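You operate a simulated robot arm through the tools that you are given. There is no shell and no other tool. Be economical: measure what you need, move in short steps, check, and stop when the job is done.

You are at the controls of a simulated robot arm. One attempt, no reset.

## Task
Pump the compressor down to the yellow band and shut the pump valve.
Fine: first let the old vacuum go at the break button, then open the pump valve.
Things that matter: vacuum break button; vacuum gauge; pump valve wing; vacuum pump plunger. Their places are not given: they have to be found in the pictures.

The check looks at the end state, three seconds after you hand in, the way a careful person would. Anything else that was tipped, shoved, dropped, spilled or broken makes it a failure.

## Robot
A 7-joint arm with a two-finger parallel gripper, fixed in place. Base frame: the origin is at the foot of the arm, x ahead of it, y to its left, z up. Readings come in mm, degrees, newtons and seconds.
With the tool pointing down near the work surface it reaches from about 240 to 680 mm from the base axis. Its first joint turns from -66.0 to 66.0 degrees. Payload 2.4 kg.
The TCP is the grasp point between the finger pads, 30 mm short of the fingertips. In the tool frame z runs along the fingers and y along their closing line. Largest opening 94 mm; finger width 28, thickness 10; the body of the gripper, 50 by 96 mm, starts 55 mm behind the TCP.
Orientation is told as [roll, pitch, yaw] about the base's x, y, z axes, in that order, counted from this pose: with the fingers straight down and closing along the base's y, the tool's x points along the base's -x, its y along +y and its z along -z.

## Interface
- The arm moves only by the tool play_rows. Its argument "deltas" is a list of rows, each a list of 2 entries, a list of its own where there are three numbers: the shift along the base's x, y, z in units of 25 mm (1.0 is 25 mm), then the turn, a rotation vector about the base's x, y, z in units of 6 degrees (1.0 is 6 degrees). In form: [[[dx, dy, dz], [wx, wy, wz]], ...]. A call has 1 to 20 rows; each row shifts and turns the commanded pose from where the row before left it. "grip" is the finger opening in mm, from 0 to 94, set as the call begins (left out, the last holds). A call with a number of a shift or a turn outside -1 to 1 is refused whole. A row lasts 0.2 s, in which the tool goes at most 50 mm and 8.6 degrees; a call with a longer step from one row to the next is refused whole, and so is a gripper value outside its range. A pose out of reach is approached as far as the arm can. The call stops where the force on the tool passes 90 N (or 10 N more than at its start, if that is more) or the arm is blocked; 0.2 s more then pass. The fingers move at their own pace (about 153 mm/s each) and stop on an object; they squeeze with about 21 N. The grip force told is the motor's: it shows also when the fingers shut on nothing. Time passes only in rows, and 0.2 s behind the last, so rows that do not move let the fingers close. The reply holds the time, the measured pose of the TCP, the force on the tool along the base axes, the opening and the grip force, in the units named above and with some noise.
- Cameras (640 x 400 px; columns grow to the right, rows downward): "scene" is fixed at [35.9, 464.9, 1467.3]; the picture's right is [-0.80, -0.61, 0.00], its down [-0.21, 0.27, -0.94] and it looks along [0.57, -0.75, -0.34] (base axes); focal length 311 px, centre (320, 200). "wrist" rides on the gripper at [-37, 0, -58] in the tool frame; the picture's right is [0.00, -1.00, 0.00], its down [0.97, 0.00, -0.24] and it looks along [0.24, 0.00, 0.97] (tool axes); focal length 218 px, centre (320, 200).
- get_image(camera): a new picture of that camera. No time passes.
- measure_at(camera, pixels): for up to 12 pixels [column, row] of the newest picture of that camera ("zoom" is the newest enlarged one), the place [x, y, z] in the base frame of the surface seen there, good to about 2 mm. No time passes.
- inspect(camera, box): a new picture of the part [left, top, right, bottom] of that camera's present view, enlarged. No time passes.
- hand_in(): hands the job in; it is judged then, once.

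Work in short steps. Measure before you move; look again where a grasp or a placing could have gone wrong, and mend it. You have 80 turns and 34 pictures in all, those below and enlarged ones among them. Open the gripper and draw the arm clear of the work before you hand the job in, unless the task says otherwise; then end with one line.

The tools are called after "Call:" as a command line: name --argument value ..., lists and objects as JSON in quotes. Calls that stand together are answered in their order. play_rows: Moves the arm, as the interface text tells. Its arguments: {"type":"object","properties":{"deltas":{"type":"array","items":{"type":"array"}},"grip":{"type":"number"}},"required":["deltas"]} The other tools are called the same way: get_image (camera) takes a picture; measure_at (camera, pixels) gives the place of the surface under pixels of a picture; inspect (camera, box) takes an enlarged picture of a part of a camera's view; hand_in () hands the job in.

At the start:

```text
time_s: 0.0
position: [346.6, 63.2, 1298.0]
tool_rot: [0.0, 0.0, 0.1]
force: [-0.8, 0.6, 0.5]
width: 94.1
grip_force: 0.1
```

scene: 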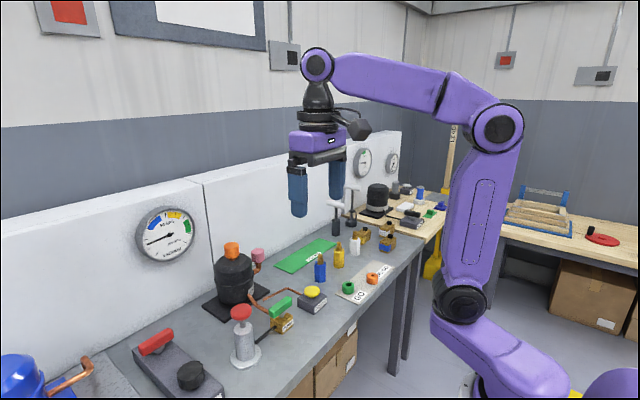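
wrist: 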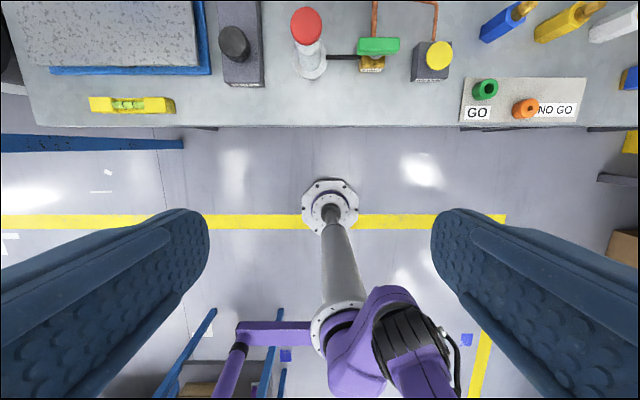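

The scene shows a gauge at (165,235), a red-topped plunger at (242,335), a green wing on a brass valve at (282,310) and a yellow button at (312,292). I'll enlarge this area to see the details.

Call:
inspect --camera "scene" --box '[190, 230, 350, 380]'

Call:
inspect --camera "scene" --box '[125, 195, 215, 270]'

Call:
measure_at --camera "scene" --pixels '[[241, 311], [243, 340], [280, 306], [273, 313], [290, 300], [312, 291], [312, 302], [283, 322], [165, 235], [232, 248], [258, 254], [250, 375]]'

```text
2.67 times, centred on (270, 305) of scene
```

zoom: 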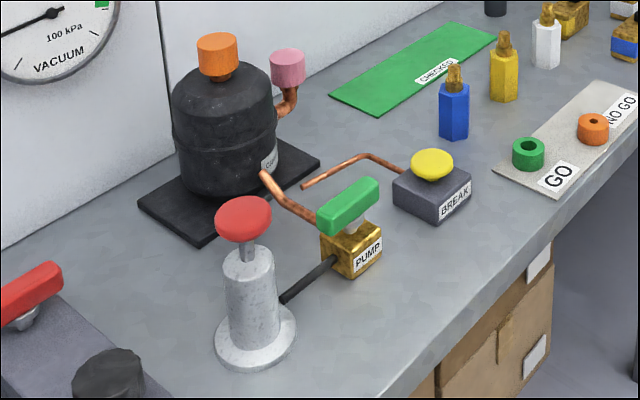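

```text
5.33 times, centred on (170, 232) of scene
```

zoom: 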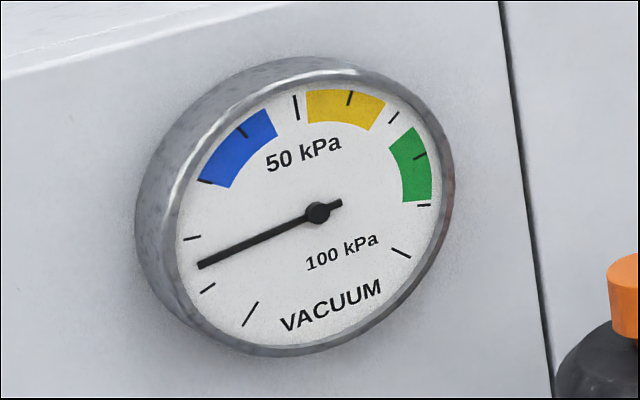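

```text
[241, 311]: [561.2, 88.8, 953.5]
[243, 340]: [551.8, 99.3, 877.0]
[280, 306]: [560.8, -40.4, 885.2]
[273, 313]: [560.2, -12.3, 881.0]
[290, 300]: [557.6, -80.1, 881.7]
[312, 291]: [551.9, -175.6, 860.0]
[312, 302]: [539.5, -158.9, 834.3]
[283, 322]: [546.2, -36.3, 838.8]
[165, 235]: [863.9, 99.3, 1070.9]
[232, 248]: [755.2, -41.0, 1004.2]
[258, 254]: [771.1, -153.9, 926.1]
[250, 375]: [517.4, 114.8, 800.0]
```

The bench points near the pump came back lower (about z=800) than I expected. I'll measure the bench and the parts more finely, using a zoom centred on the pump.

Call:
inspect --camera "scene" --box '[220, 275, 340, 375]'

Call:
measure_at --camera "scene" --pixels '[[340, 250], [270, 350], [300, 262], [325, 320], [190, 310]]'

```text
4.00 times, centred on (280, 325) of scene
```

zoom: 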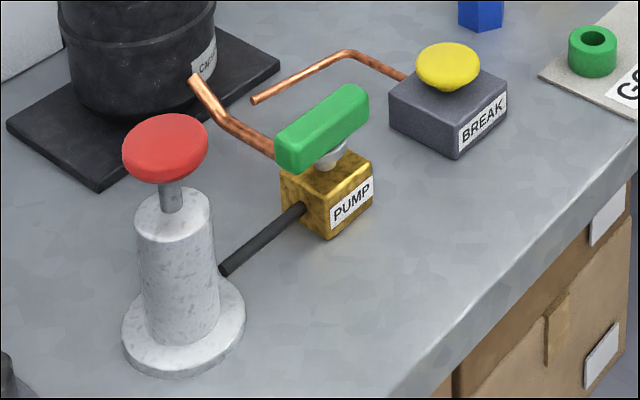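

```text
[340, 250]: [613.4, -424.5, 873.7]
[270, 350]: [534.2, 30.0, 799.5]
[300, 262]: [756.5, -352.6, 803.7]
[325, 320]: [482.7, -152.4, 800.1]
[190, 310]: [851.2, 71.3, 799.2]
```

The bench here is at z≈800. To cross-check, I'll measure the parts through the wrist camera and on the zoom.

Call:
measure_at --camera "wrist" --pixels '[[306, 25], [378, 46], [362, 46], [394, 46], [438, 55], [425, 72], [372, 64], [500, 60], [312, 70], [345, 57]]'

Call:
measure_at --camera "zoom" --pixels '[[165, 140], [130, 150], [204, 140], [448, 60], [420, 65], [477, 65], [285, 145], [360, 98], [322, 125], [450, 80], [172, 200], [350, 165]]'

```text
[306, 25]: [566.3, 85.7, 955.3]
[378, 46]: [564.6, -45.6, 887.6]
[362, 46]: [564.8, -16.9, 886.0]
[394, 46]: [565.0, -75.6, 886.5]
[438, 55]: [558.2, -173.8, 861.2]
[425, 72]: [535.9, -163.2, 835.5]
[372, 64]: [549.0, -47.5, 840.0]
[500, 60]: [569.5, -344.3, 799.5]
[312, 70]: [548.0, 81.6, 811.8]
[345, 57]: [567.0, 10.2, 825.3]
```

```text
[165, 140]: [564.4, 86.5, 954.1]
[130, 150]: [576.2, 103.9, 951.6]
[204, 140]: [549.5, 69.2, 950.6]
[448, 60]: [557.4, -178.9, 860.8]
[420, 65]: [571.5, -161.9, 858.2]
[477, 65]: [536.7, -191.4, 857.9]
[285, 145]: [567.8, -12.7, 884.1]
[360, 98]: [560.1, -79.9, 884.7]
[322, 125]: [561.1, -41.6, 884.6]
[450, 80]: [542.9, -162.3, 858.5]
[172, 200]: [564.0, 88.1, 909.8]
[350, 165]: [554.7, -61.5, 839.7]
```

Both cameras agree: button at about (556,-176, top 861), wing centre (565,-46, top 886, long along y), plunger knob (565,86, top 955). I'll close the fingers and move above the button.

Call:
play_rows --deltas '[[[0.558, -0.638, -0.98], [0, 0, 0]], [[0.558, -0.638, -0.98], [0, 0, 0]], [[0.558, -0.638, -0.98], [0, 0, 0]], [[0.558, -0.638, -0.98], [0, 0, 0]], [[0.558, -0.638, -0.98], [0, 0, 0]], [[0.558, -0.638, -0.98], [0, 0, 0]], [[0.558, -0.638, -0.98], [0, 0, 0]], [[0.558, -0.638, -0.98], [0, 0, 0]], [[0.558, -0.638, -0.98], [0, 0, 0]], [[0.558, -0.638, -0.98], [0, 0, 0]], [[0.558, -0.638, -0.98], [0, 0, 0]], [[0.558, -0.638, -0.98], [0, 0, 0]], [[0.558, -0.638, -0.98], [0, 0, 0]], [[0.558, -0.638, -0.98], [0, 0, 0]], [[0.558, -0.638, -0.98], [0, 0, 0]], [[0, 0, 0], [0, 0, 0]]]' --grip 0

```text
time_s: 3.4
position: [556.0, -176.9, 929.9]
tool_rot: [0.0, 0.0, 0.0]
force: [-0.3, -0.5, -0.4]
width: 0.0
grip_force: 21.4
```

The tool is above the button with the tips at about z=900. Now I'll press down gently in steps, aiming for about 5 mm below the button top.

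Call:
play_rows --deltas '[[[0, 0, -0.8], [0, 0, 0]], [[0, 0, -0.6], [0, 0, 0]], [[0, 0, -0.15], [0, 0, 0]], [[0, 0, -0.1], [0, 0, 0]], [[0, 0, -0.1], [0, 0, 0]], [[0, 0, 0], [0, 0, 0]]]'

Call:
inspect --camera "scene" --box '[125, 195, 215, 270]'

```text
time_s: 4.8
position: [556.6, -177.3, 887.2]
tool_rot: [0.0, 0.0, 0.0]
force: [-1.8, -0.6, 2.0]
width: 0.0
grip_force: 20.9
```

```text
5.33 times, centred on (170, 232) of scene
```

zoom: 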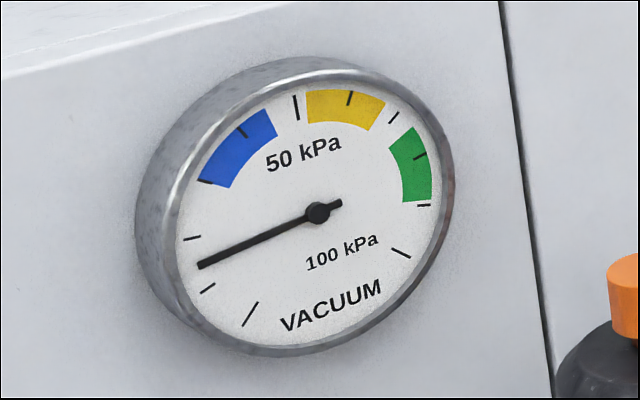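

The upward force is only 2 N and the gauge is unchanged at about 15. I'll press deeper in small steps and hold.

Call:
play_rows --deltas '[[[0, 0, -0.1], [0, 0, 0]], [[0, 0, -0.1], [0, 0, 0]], [[0, 0, 0], [0, 0, 0]], [[0, 0, 0], [0, 0, 0]]]'

Call:
inspect --camera "scene" --box '[125, 195, 215, 270]'

```text
time_s: 5.8
position: [556.0, -177.1, 881.7]
tool_rot: [0.0, 0.0, 0.0]
force: [-3.6, -2.2, 6.5]
width: 0.0
grip_force: 20.8
```

```text
5.33 times, centred on (170, 232) of scene
```

zoom: 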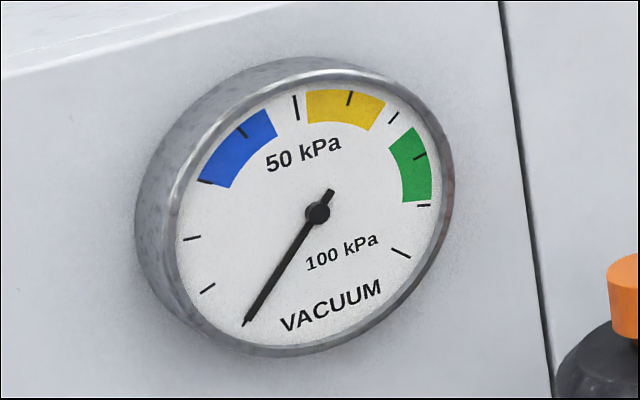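

The gauge reads 0, so the vacuum is broken. I'll rise, move to above the wing, open the fingers and look at the valve.

Call:
play_rows --deltas '[[[0, 0, 0.6], [0, 0, 0]], [[0, 0, 1], [0, 0, 0]], [[0, 0, 1], [0, 0, 0]], [[0, 0, 1], [0, 0, 0]], [[0.07, 1, 0.5], [0, 0, 0]], [[0.07, 1, 0], [0, 0, 0]], [[0.07, 1, 0], [0, 0, 0]], [[0.07, 1, 0], [0, 0, 0]], [[0.07, 1, 0], [0, 0, 0]], [[0, 0.24, 0], [0, 0, 0]], [[0, 0, 0], [0, 0, 0]]]' --grip 60

Call:
get_image --camera "wrist"

Call:
inspect --camera "scene" --box '[120, 190, 340, 370]'

```text
time_s: 8.2
position: [566.1, -44.8, 984.3]
tool_rot: [0.0, 0.1, 0.0]
force: [0.6, -0.1, -1.0]
width: 60.3
grip_force: 0.1
```

```text
26 pictures are left
```

wrist: 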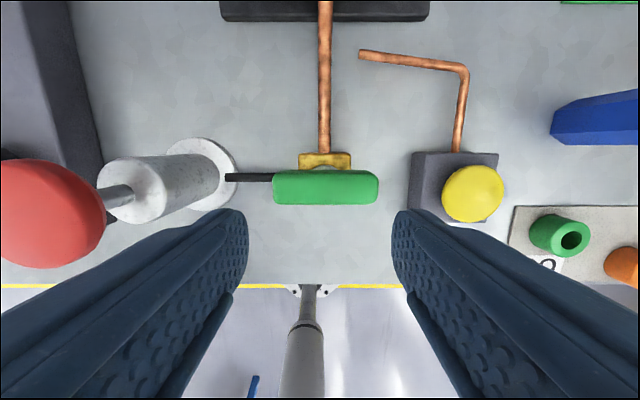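

```text
2.22 times, centred on (230, 280) of scene
```

zoom: 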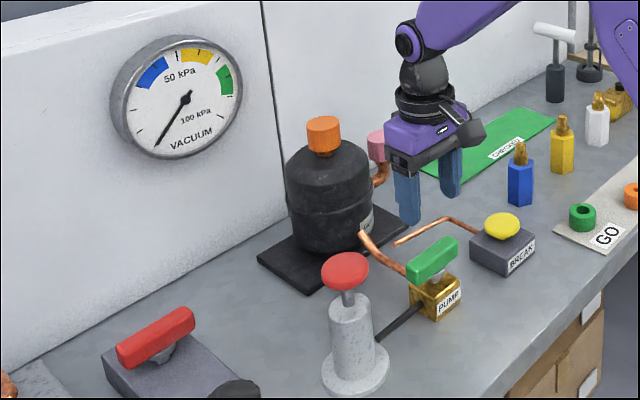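

The gauge still reads 0. The wing lies across the copper pipe, which runs along x, so the valve looks closed. I'll measure the wing, valve body and pipe heights before grasping.

Call:
measure_at --camera "wrist" --pixels '[[326, 187], [280, 187], [374, 187], [326, 173], [326, 201], [325, 145], [325, 120], [325, 80], [305, 160], [345, 160], [325, 20]]'

Call:
measure_at --camera "zoom" --pixels '[[432, 245], [436, 262], [436, 275], [440, 288], [450, 276], [418, 280]]'

```text
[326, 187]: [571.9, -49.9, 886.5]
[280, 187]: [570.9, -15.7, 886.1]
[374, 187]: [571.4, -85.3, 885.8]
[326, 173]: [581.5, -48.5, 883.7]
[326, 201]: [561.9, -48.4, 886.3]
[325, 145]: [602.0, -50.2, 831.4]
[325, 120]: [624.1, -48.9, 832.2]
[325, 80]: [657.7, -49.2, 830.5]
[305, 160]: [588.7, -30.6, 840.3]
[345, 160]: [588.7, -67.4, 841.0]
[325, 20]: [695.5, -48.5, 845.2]
```

```text
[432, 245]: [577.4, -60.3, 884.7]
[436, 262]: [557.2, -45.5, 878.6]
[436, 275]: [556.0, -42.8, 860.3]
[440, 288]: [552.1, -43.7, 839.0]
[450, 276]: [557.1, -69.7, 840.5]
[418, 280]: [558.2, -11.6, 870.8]
```

The wing centre is at about (570,-50), spanning z 868–886, with the body top at 840. I'll yaw -90° and centre over the wing so the fingers close along x.

Call:
play_rows --deltas '[[[0.16, -0.2, 0], [0, 0, -1]], [[0, 0, 0], [0, 0, -1]], [[0, 0, 0], [0, 0, -1]], [[0, 0, 0], [0, 0, -1]], [[0, 0, 0], [0, 0, -1]], [[0, 0, 0], [0, 0, -1]], [[0, 0, 0], [0, 0, -1]], [[0, 0, 0], [0, 0, -1]], [[0, 0, 0], [0, 0, -1]], [[0, 0, 0], [0, 0, -1]], [[0, 0, 0], [0, 0, -1]], [[0, 0, 0], [0, 0, -1]], [[0, 0, 0], [0, 0, -1]], [[0, 0, 0], [0, 0, -1]], [[0, 0, 0], [0, 0, -1]], [[0, 0, 0], [0, 0, 0]]]' --grip 60

```text
time_s: 11.6
position: [569.4, -50.9, 985.0]
tool_rot: [0.0, 0.0, -90.2]
force: [-0.5, -0.6, -1.0]
width: 59.9
grip_force: 0.1
```

The yaw reached -90 as planned. Now I'll descend to TCP z≈882 with the fingers open.

Call:
play_rows --deltas '[[[0, 0, -1], [0, 0, 0]], [[0, 0, -1], [0, 0, 0]], [[0, 0, -1], [0, 0, 0]], [[0, 0, -0.8], [0, 0, 0]], [[0, 0.03, -0.32], [0, 0, 0]], [[0, 0, 0], [0, 0, 0]]]'

Call:
play_rows --deltas '[[[0, 0, 0], [0, 0, 0]], [[0, 0, 0], [0, 0, 0]]]' --grip 0

```text
time_s: 13.0
position: [569.5, -50.6, 879.4]
tool_rot: [0.1, 0.0, -90.0]
force: [0.1, -0.3, 0.0]
width: 60.1
grip_force: 0.0
```

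```text
time_s: 13.6
position: [569.8, -50.2, 880.4]
tool_rot: [0.2, 0.0, -89.9]
force: [11.8, -0.3, -9.6]
width: 31.7
grip_force: 44.7
```

The fingers stopped at 31.7 mm with a side force of 11.8 N, slightly wider than expected for the wing. I'll look before turning.

Call:
play_rows --deltas '[[[0, 0, 0], [0, 0, 0]]]'

Call:
inspect --camera "scene" --box '[220, 260, 340, 360]'

Call:
get_image --camera "wrist"

```text
time_s: 14.0
position: [570.6, -50.0, 881.3]
tool_rot: [0.2, 0.0, -90.1]
force: [16.5, -0.1, -11.5]
width: 31.8
grip_force: 44.8
```

```text
4.00 times, centred on (280, 310) of scene
```

zoom: 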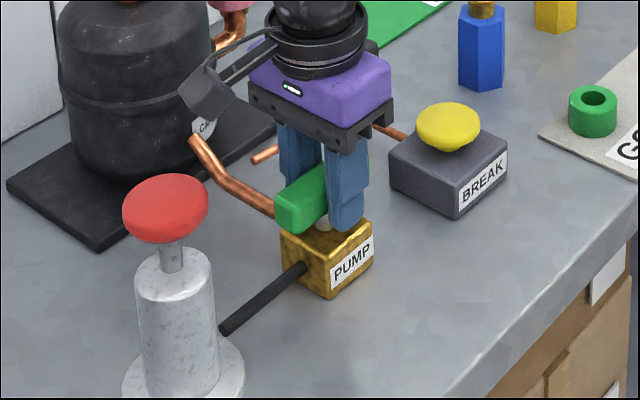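

```text
23 pictures are left
```

wrist: 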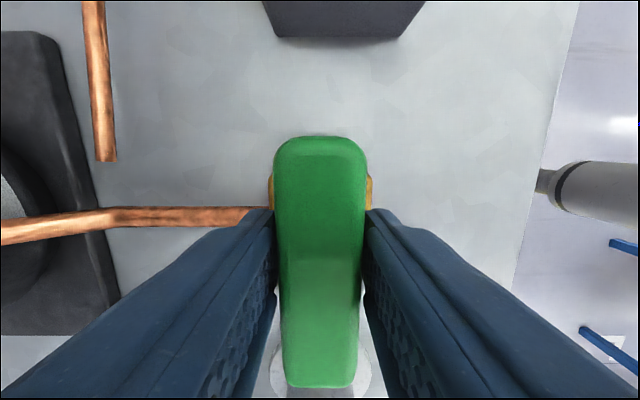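

The wing sits squarely between the fingers. I'll turn +18° (counter-clockwise from above) as a test.

Call:
play_rows --deltas '[[[0, 0, 0], [0, 0, 0.5]], [[0, 0, 0], [0, 0, 0.5]], [[0, 0, 0], [0, 0, 0.5]], [[0, 0, 0], [0, 0, 0.5]], [[0, 0, 0], [0, 0, 0.5]], [[0, 0, 0], [0, 0, 0.5]], [[0, 0, 0], [0, 0, 0]]]'

Call:
get_image --camera "wrist"

```text
time_s: 15.6
position: [570.8, -50.9, 880.1]
tool_rot: [0.2, 0.0, -71.9]
force: [23.6, -1.5, -21.0]
width: 31.6
grip_force: 45.1
```

```text
22 pictures are left
```

wrist: 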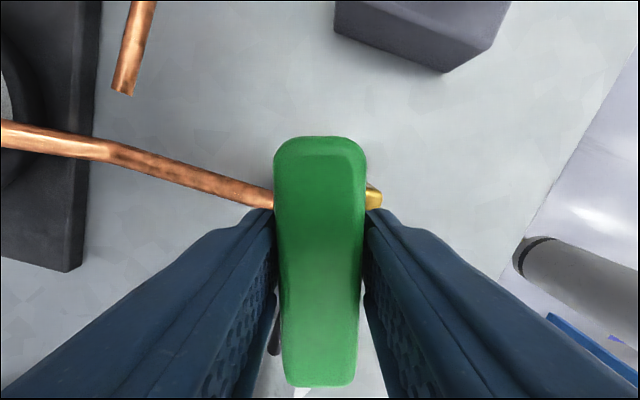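

The wing turns with the gripper without slipping. I'll continue another 36°, easing the side load a little with +1 mm in x and -1 mm in z.

Call:
play_rows --deltas '[[[0.04, 0, -0.04], [0, 0, 0.6]], [[0, 0, 0], [0, 0, 0.6]], [[0, 0, 0], [0, 0, 0.6]], [[0, 0, 0], [0, 0, 0.6]], [[0, 0, 0], [0, 0, 0.6]], [[0, 0, 0], [0, 0, 0.6]], [[0, 0, 0], [0, 0, 0.6]], [[0, 0, 0], [0, 0, 0.6]], [[0, 0, 0], [0, 0, 0.6]], [[0, 0, 0], [0, 0, 0.6]], [[0, 0, 0], [0, 0, 0]]]'

```text
time_s: 18.0
position: [570.7, -50.0, 881.0]
tool_rot: [0.1, -0.2, -35.9]
force: [12.9, 1.8, 10.3]
width: 31.3
grip_force: 44.8
```

It is moving smoothly. I'll turn the remaining 36° to bring the wing in line with the pipe.

Call:
play_rows --deltas '[[[0, 0, 0], [0, 0, 0.6]], [[0, 0, 0], [0, 0, 0.6]], [[0, 0, 0], [0, 0, 0.6]], [[0, 0, 0], [0, 0, 0.6]], [[0, 0, 0], [0, 0, 0.6]], [[0, 0, 0], [0, 0, 0.6]], [[0, 0, 0], [0, 0, 0.6]], [[0, 0, 0], [0, 0, 0.6]], [[0, 0, 0], [0, 0, 0.6]], [[0, 0, 0], [0, 0, 0.6]], [[0, 0, 0], [0, 0, 0]]]'

Call:
get_image --camera "wrist"

```text
time_s: 20.4
position: [570.5, -50.7, 881.1]
tool_rot: [0.0, -0.3, 0.1]
force: [11.0, 0.9, 14.2]
width: 31.8
grip_force: 45.0
```

```text
21 pictures are left
```

wrist: 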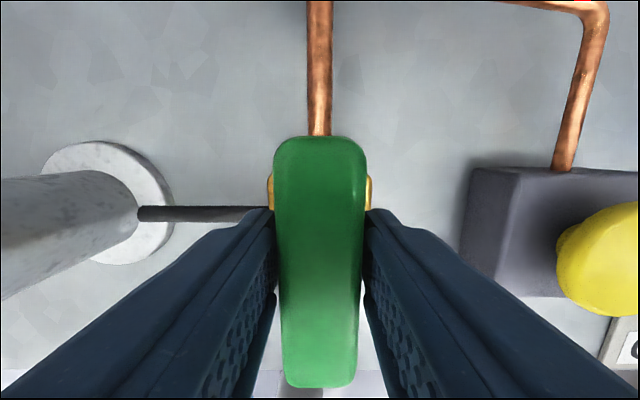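

The wing now lies in line with the pipe, so the valve is open. I'll release, rise, close the fingers and move above the plunger knob.

Call:
play_rows --deltas '[[[0, 0, 0], [0, 0, 0]], [[0, 0, 0.5], [0, 0, 0]], [[0, 0, 1], [0, 0, 0]], [[0, 0, 1], [0, 0, 0]], [[0, 0, 1], [0, 0, 0]], [[0, 0, 1], [0, 0, 0]], [[0, 0, 1], [0, 0, 0]], [[0, 0, 0], [0, 0, 0]]]' --grip 60

Call:
play_rows --deltas '[[[-0.05, 1, 0], [0, 0, 0]], [[-0.05, 1, 0], [0, 0, 0]], [[-0.05, 1, 0], [0, 0, 0]], [[-0.05, 1, 0], [0, 0, 0]], [[0, 1, 0], [0, 0, 0]], [[0, 0.46, 0], [0, 0, 0]], [[0, 0, 0], [0, 0, 0]]]' --grip 0

Call:
inspect --camera "scene" --box '[120, 190, 340, 370]'

```text
time_s: 22.2
position: [569.6, -50.5, 1018.5]
tool_rot: [0.0, 0.0, 0.0]
force: [-0.1, -0.3, 0.0]
width: 59.9
grip_force: 0.1
```

```text
time_s: 23.8
position: [566.2, 86.1, 1016.3]
tool_rot: [0.0, 0.0, 0.0]
force: [0.2, -1.2, -1.5]
width: 0.0
grip_force: 20.7
```

```text
2.22 times, centred on (230, 280) of scene
```

zoom: 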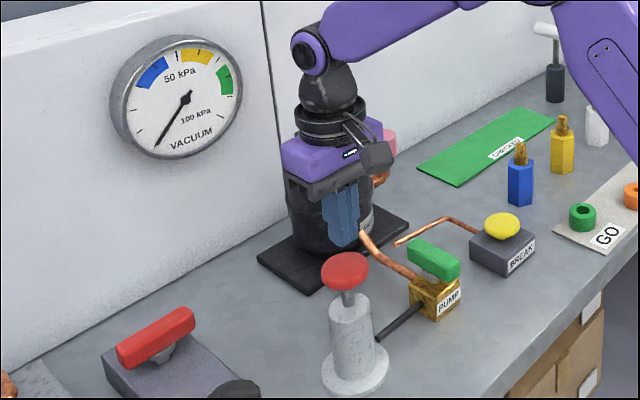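

The wing stays open and the gauge reads 0. I'll press the plunger down: contact should be at TCP z≈985, going to about 965 first.

Call:
play_rows --deltas '[[[0, 0, -0.9], [0, 0, 0]], [[0, 0, -0.4], [0, 0, 0]], [[0, 0, -0.2], [0, 0, 0]], [[0, 0, -0.2], [0, 0, 0]], [[0, 0, -0.2], [0, 0, 0]], [[0, 0, -0.2], [0, 0, 0]], [[0, 0, 0], [0, 0, 0]]]'

Call:
inspect --camera "scene" --box '[120, 190, 340, 370]'

```text
time_s: 25.4
position: [564.8, 85.9, 965.9]
tool_rot: [0.0, -0.1, -0.1]
force: [-0.3, -1.7, 5.2]
width: 0.2
grip_force: 20.7
```

```text
2.22 times, centred on (230, 280) of scene
```

zoom: 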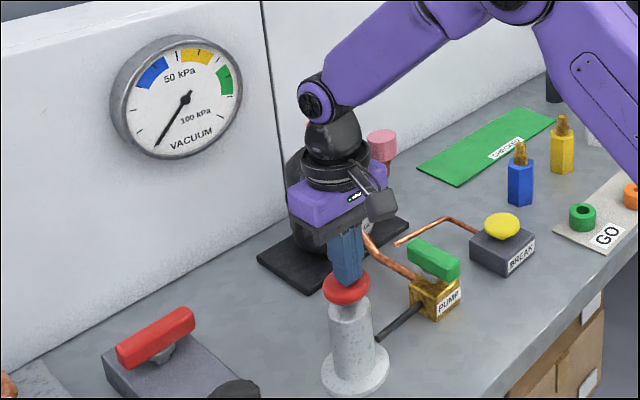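

The plunger went down about 20 mm with only 5 N, and the gauge is still at 0. I'll press on to the end of the stroke in small steps.

Call:
play_rows --deltas '[[[0, 0, -0.15], [0, 0, 0]], [[0, 0, -0.15], [0, 0, 0]], [[0, 0, 0], [0, 0, 0]]]'

Call:
inspect --camera "scene" --box '[120, 190, 340, 370]'

```text
time_s: 26.2
position: [564.5, 86.5, 957.9]
tool_rot: [0.0, 0.0, 0.0]
force: [-0.5, -3.6, 7.5]
width: 0.0
grip_force: 21.1
```

```text
2.22 times, centred on (230, 280) of scene
```

zoom: 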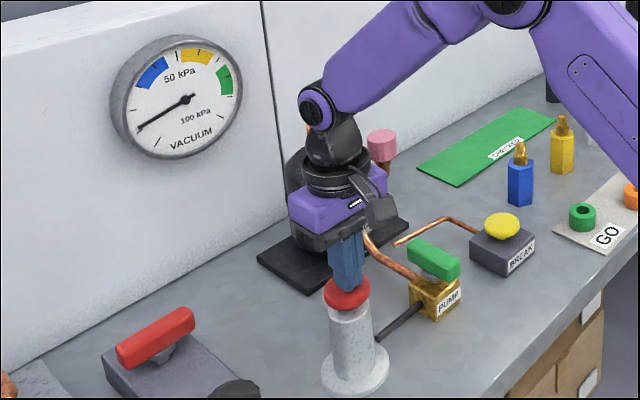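

One stroke took the gauge to about 15. I'll lift off fully and make a second identical stroke.

Call:
play_rows --deltas '[[[0, 0, 0.8], [0, 0, 0]], [[0, 0, 0.7], [0, 0, 0]], [[0, 0, 0], [0, 0, 0]], [[0, 0, 0], [0, 0, 0]], [[0, 0, -0.5], [0, 0, 0]], [[0, 0, -0.3], [0, 0, 0]], [[0, 0, -0.3], [0, 0, 0]], [[0, 0, -0.2], [0, 0, 0]], [[0, 0, -0.2], [0, 0, 0]], [[0, 0, 0], [0, 0, 0]]]'

Call:
inspect --camera "scene" --box '[125, 195, 215, 270]'

```text
time_s: 28.4
position: [564.9, 86.0, 957.8]
tool_rot: [0.0, -0.1, 0.0]
force: [-0.4, -0.2, 7.6]
width: 0.1
grip_force: 21.2
```

```text
5.33 times, centred on (170, 232) of scene
```

zoom: 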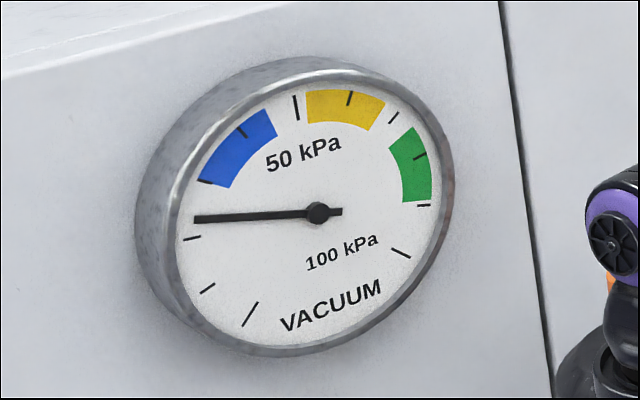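

The gauge is now at about 24, so roughly 12 per stroke. Two more strokes should give about 48, just below yellow; I'll do those and look.

Call:
play_rows --deltas '[[[0, 0, 0.8], [0, 0, 0]], [[0, 0, 0.7], [0, 0, 0]], [[0, 0, 0], [0, 0, 0]], [[0, 0, 0], [0, 0, 0]], [[0, 0, -0.5], [0, 0, 0]], [[0, 0, -0.3], [0, 0, 0]], [[0, 0, -0.3], [0, 0, 0]], [[0, 0, -0.2], [0, 0, 0]], [[0, 0, -0.2], [0, 0, 0]], [[0, 0, 0], [0, 0, 0]]]'

Call:
play_rows --deltas '[[[0, 0, 0.8], [0, 0, 0]], [[0, 0, 0.7], [0, 0, 0]], [[0, 0, 0], [0, 0, 0]], [[0, 0, 0], [0, 0, 0]], [[0, 0, -0.5], [0, 0, 0]], [[0, 0, -0.3], [0, 0, 0]], [[0, 0, -0.3], [0, 0, 0]], [[0, 0, -0.2], [0, 0, 0]], [[0, 0, -0.2], [0, 0, 0]], [[0, 0, 0], [0, 0, 0]]]'

Call:
inspect --camera "scene" --box '[125, 195, 215, 270]'

```text
time_s: 30.6
position: [564.1, 86.6, 958.2]
tool_rot: [-0.1, -0.2, 0.0]
force: [-2.9, 1.5, 7.1]
width: 0.0
grip_force: 20.9
```

```text
time_s: 32.8
position: [565.4, 86.9, 957.8]
tool_rot: [0.0, 0.0, -0.1]
force: [-4.4, 0.8, 7.3]
width: 0.2
grip_force: 20.5
```

```text
5.33 times, centred on (170, 232) of scene
```

zoom: 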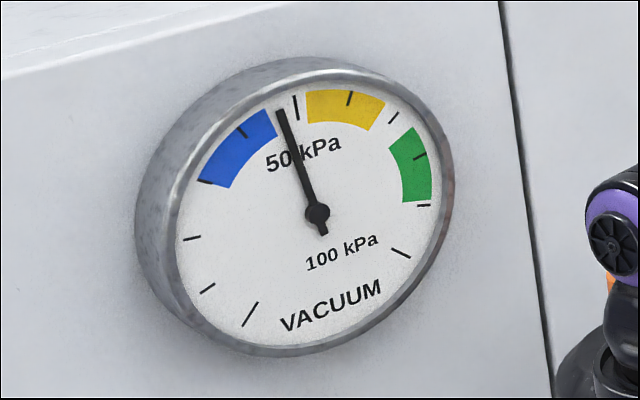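

The gauge reads about 47–48, as predicted. One more stroke should land near 60, inside the yellow band (about 52–67).

Call:
play_rows --deltas '[[[0, 0, 0.8], [0, 0, 0]], [[0, 0, 0.7], [0, 0, 0]], [[0, 0, 0], [0, 0, 0]], [[0, 0, 0], [0, 0, 0]], [[0, 0, -0.5], [0, 0, 0]], [[0, 0, -0.3], [0, 0, 0]], [[0, 0, -0.3], [0, 0, 0]], [[0, 0, -0.2], [0, 0, 0]], [[0, 0, -0.2], [0, 0, 0]], [[0, 0, 0], [0, 0, 0]]]'

Call:
inspect --camera "scene" --box '[125, 195, 215, 270]'

```text
time_s: 35.0
position: [565.5, 86.7, 957.4]
tool_rot: [0.1, -0.1, 0.0]
force: [-0.9, -0.5, 6.7]
width: 0.0
grip_force: 21.6
```

```text
5.33 times, centred on (170, 232) of scene
```

zoom: 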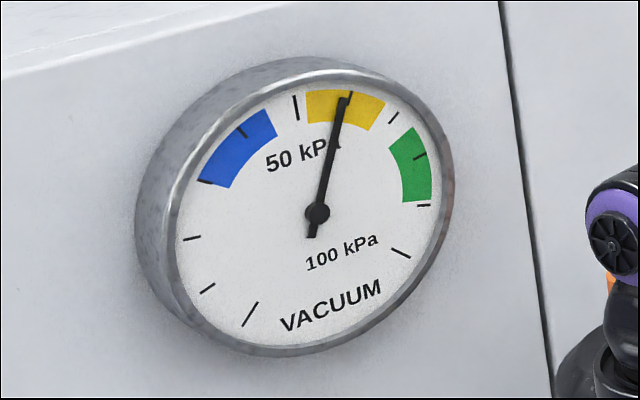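

The needle is at about 59, mid-yellow. I'll lift off, move back above the wing (yaw 0, fingers open) and descend around it.

Call:
play_rows --deltas '[[[0, 0, 1], [0, 0, 0]], [[0, 0, 1], [0, 0, 0]], [[0, 0, 0.5], [0, 0, 0]], [[0.05, -1, 0], [0, 0, 0]], [[0.05, -1, 0], [0, 0, 0]], [[0.05, -1, 0], [0, 0, 0]], [[0.05, -1, 0], [0, 0, 0]], [[0, -1, 0], [0, 0, 0]], [[0, -0.47, 0], [0, 0, 0]], [[0, 0, 0], [0, 0, 0]]]'

Call:
play_rows --deltas '[[[0, 0, 0], [0, 0, 0]], [[0, 0, -1], [0, 0, 0]], [[0, 0, -1], [0, 0, 0]], [[0, 0, -1], [0, 0, 0]]]' --grip 60

Call:
get_image --camera "wrist"

```text
time_s: 37.2
position: [570.5, -51.5, 1018.4]
tool_rot: [0.0, 0.0, 0.0]
force: [-0.1, 0.0, -0.1]
width: 0.0
grip_force: 21.5
```

```text
time_s: 38.2
position: [568.6, -51.2, 944.1]
tool_rot: [-0.1, 0.0, 0.0]
force: [0.5, 0.1, 0.2]
width: 60.1
grip_force: 0.0
```

```text
14 pictures are left
```

wrist: 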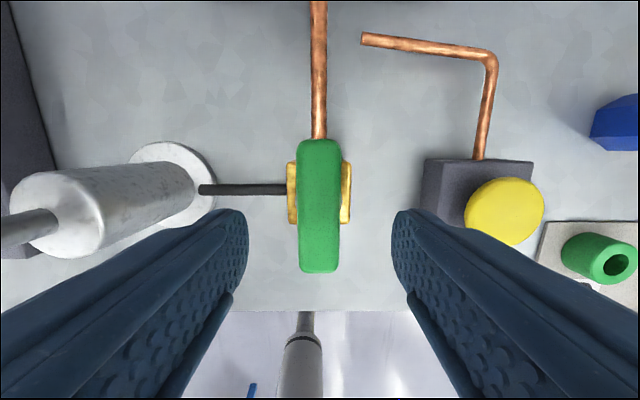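

The wing at (319,205) is centred between the fingers and still in line with the pipe. I'll descend to z≈881 and grip it.

Call:
play_rows --deltas '[[[0.03, 0.03, -1], [0, 0, 0]], [[0, 0, -1], [0, 0, 0]], [[0, 0, -0.5], [0, 0, 0]], [[0, 0, 0], [0, 0, 0]]]'

Call:
play_rows --deltas '[[[0, 0, 0], [0, 0, 0]], [[0, 0, 0], [0, 0, 0]]]' --grip 0

```text
time_s: 39.2
position: [570.5, -49.5, 882.6]
tool_rot: [0.0, 0.0, -0.1]
force: [0.2, -0.1, -0.2]
width: 60.0
grip_force: 0.1
```

```text
time_s: 39.8
position: [569.8, -48.9, 883.1]
tool_rot: [0.1, -0.1, 0.0]
force: [0.0, 0.9, -2.9]
width: 31.4
grip_force: 44.8
```

The grip is good (31.4 mm, low side force). I'll turn it back -90° in two halves, first -45°.

Call:
play_rows --deltas '[[[0, 0, 0], [0, 0, -0.6]], [[0, 0, 0], [0, 0, -0.6]], [[0, 0, 0], [0, 0, -0.6]], [[0, 0, 0], [0, 0, -0.6]], [[0, 0, 0], [0, 0, -0.6]], [[0, 0, 0], [0, 0, -0.6]], [[0, 0, 0], [0, 0, -0.6]], [[0, 0, 0], [0, 0, -0.6]], [[0, 0, 0], [0, 0, -0.6]], [[0, 0, 0], [0, 0, -0.6]], [[0, 0, 0], [0, 0, -0.6]], [[0, 0, 0], [0, 0, -0.6]], [[0, 0, 0], [0, 0, -0.3]], [[0, 0, 0], [0, 0, 0]]]'

Call:
play_rows --deltas '[[[0, 0, 0], [0, 0, -0.6]], [[0, 0, 0], [0, 0, -0.6]], [[0, 0, 0], [0, 0, -0.6]], [[0, 0, 0], [0, 0, -0.6]], [[0, 0, 0], [0, 0, -0.6]], [[0, 0, 0], [0, 0, -0.6]], [[0, 0, 0], [0, 0, -0.6]], [[0, 0, 0], [0, 0, -0.6]], [[0, 0, 0], [0, 0, -0.6]], [[0, 0, 0], [0, 0, -0.6]], [[0, 0, 0], [0, 0, -0.6]], [[0, 0, 0], [0, 0, -0.6]], [[0, 0, 0], [0, 0, -0.3]], [[0, 0, 0], [0, 0, 0]]]'

Call:
get_image --camera "wrist"

```text
time_s: 42.8
position: [569.4, -50.8, 882.2]
tool_rot: [0.1, -0.1, -45.1]
force: [-5.0, -2.5, 5.9]
width: 31.7
grip_force: 44.6
```

```text
time_s: 45.8
position: [569.3, -49.3, 883.7]
tool_rot: [0.0, 0.0, -90.0]
force: [-4.4, -5.6, -0.1]
width: 31.8
grip_force: 44.9
```

```text
13 pictures are left
```

wrist: 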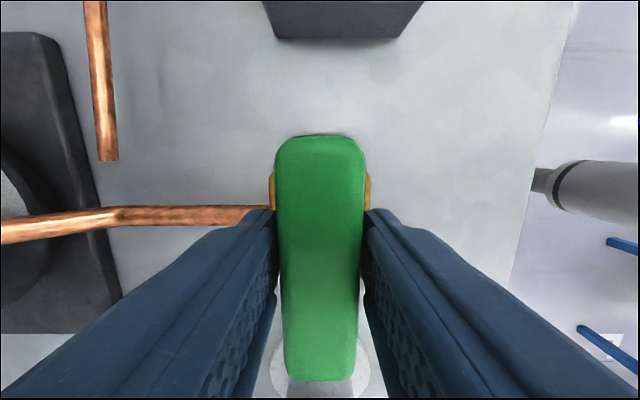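

The wing is back across the pipe, same as at the start. I'll release, rise well clear and check the gauge and valve.

Call:
play_rows --deltas '[[[0, 0, 0], [0, 0, 0]], [[0, 0, 0], [0, 0, 0]], [[0, 0, 0.6], [0, 0, 0]], [[0, 0, 1], [0, 0, 0]], [[0, 0, 1], [0, 0, 0]], [[0, 0, 1], [0, 0, 0]], [[0, 0, 1], [0, 0, 0]], [[-0.5, 0, 1], [0, 0, 0]], [[-1, 0, 1], [0, 0, 0]], [[-1, 0, 1], [0, 0, 0]], [[-1, 0, 1], [0, 0, 0]], [[-1, 0, 1], [0, 0, 0]], [[0, 0, 0], [0, 0, 0]]]' --grip 60

Call:
inspect --camera "scene" --box '[125, 195, 215, 270]'

Call:
inspect --camera "scene" --box '[190, 230, 350, 380]'

```text
time_s: 48.6
position: [458.5, -50.8, 1122.0]
tool_rot: [0.0, 0.0, -90.0]
force: [0.4, -0.4, 0.3]
width: 59.9
grip_force: 0.0
```

```text
5.33 times, centred on (170, 232) of scene
```

zoom: 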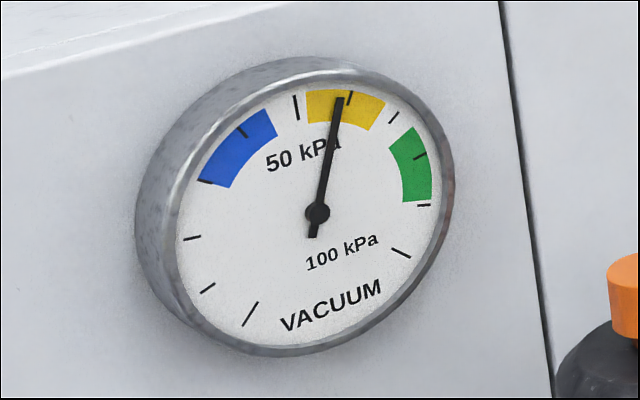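

```text
2.67 times, centred on (270, 305) of scene
```

zoom: 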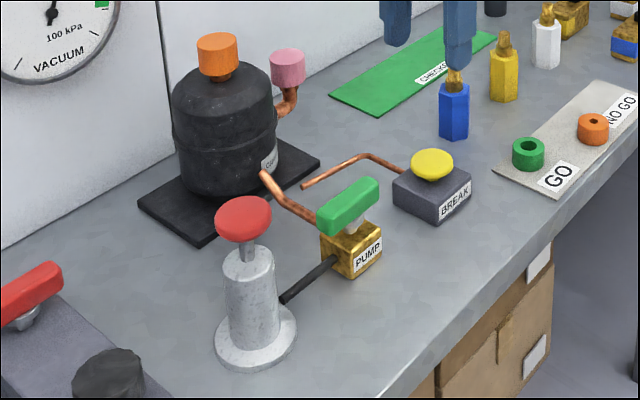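

The valve is shut and the gauge is in yellow at about 58, perhaps a hair lower than before. I'll wait a few seconds to make sure it holds.

Call:
play_rows --deltas '[[[0, 0, 0], [0, 0, 0]], [[0, 0, 0], [0, 0, 0]], [[0, 0, 0], [0, 0, 0]], [[0, 0, 0], [0, 0, 0]], [[0, 0, 0], [0, 0, 0]], [[0, 0, 0], [0, 0, 0]], [[0, 0, 0], [0, 0, 0]], [[0, 0, 0], [0, 0, 0]], [[0, 0, 0], [0, 0, 0]], [[0, 0, 0], [0, 0, 0]], [[0, 0, 0], [0, 0, 0]], [[0, 0, 0], [0, 0, 0]], [[0, 0, 0], [0, 0, 0]], [[0, 0, 0], [0, 0, 0]], [[0, 0, 0], [0, 0, 0]]]' --grip 94

Call:
inspect --camera "scene" --box '[125, 195, 215, 270]'

```text
time_s: 51.8
position: [459.3, -50.4, 1122.5]
tool_rot: [-0.1, -0.1, -90.1]
force: [-0.5, -0.4, 0.6]
width: 93.9
grip_force: 0.0
```

```text
5.33 times, centred on (170, 232) of scene
```

zoom: 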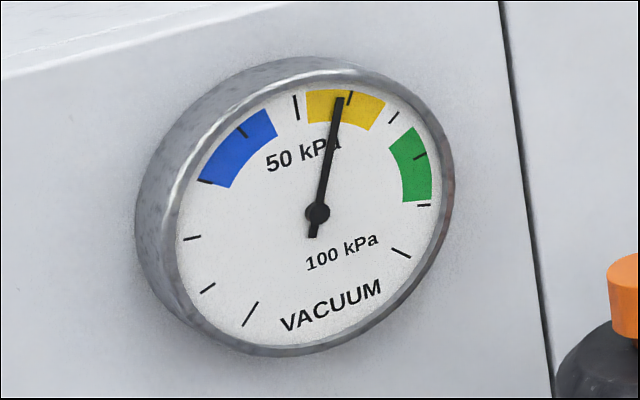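

The gauge holds steady in yellow, the valve is shut, and the arm is clear with the gripper open. I'm handing in.

Call:
hand_in

```text
The job is handed in.
```

The old vacuum was released first, then the compressor was pumped to about 58 kPa, inside the yellow band; the pump valve is shut, and the gauge held steady for three seconds before I handed in.
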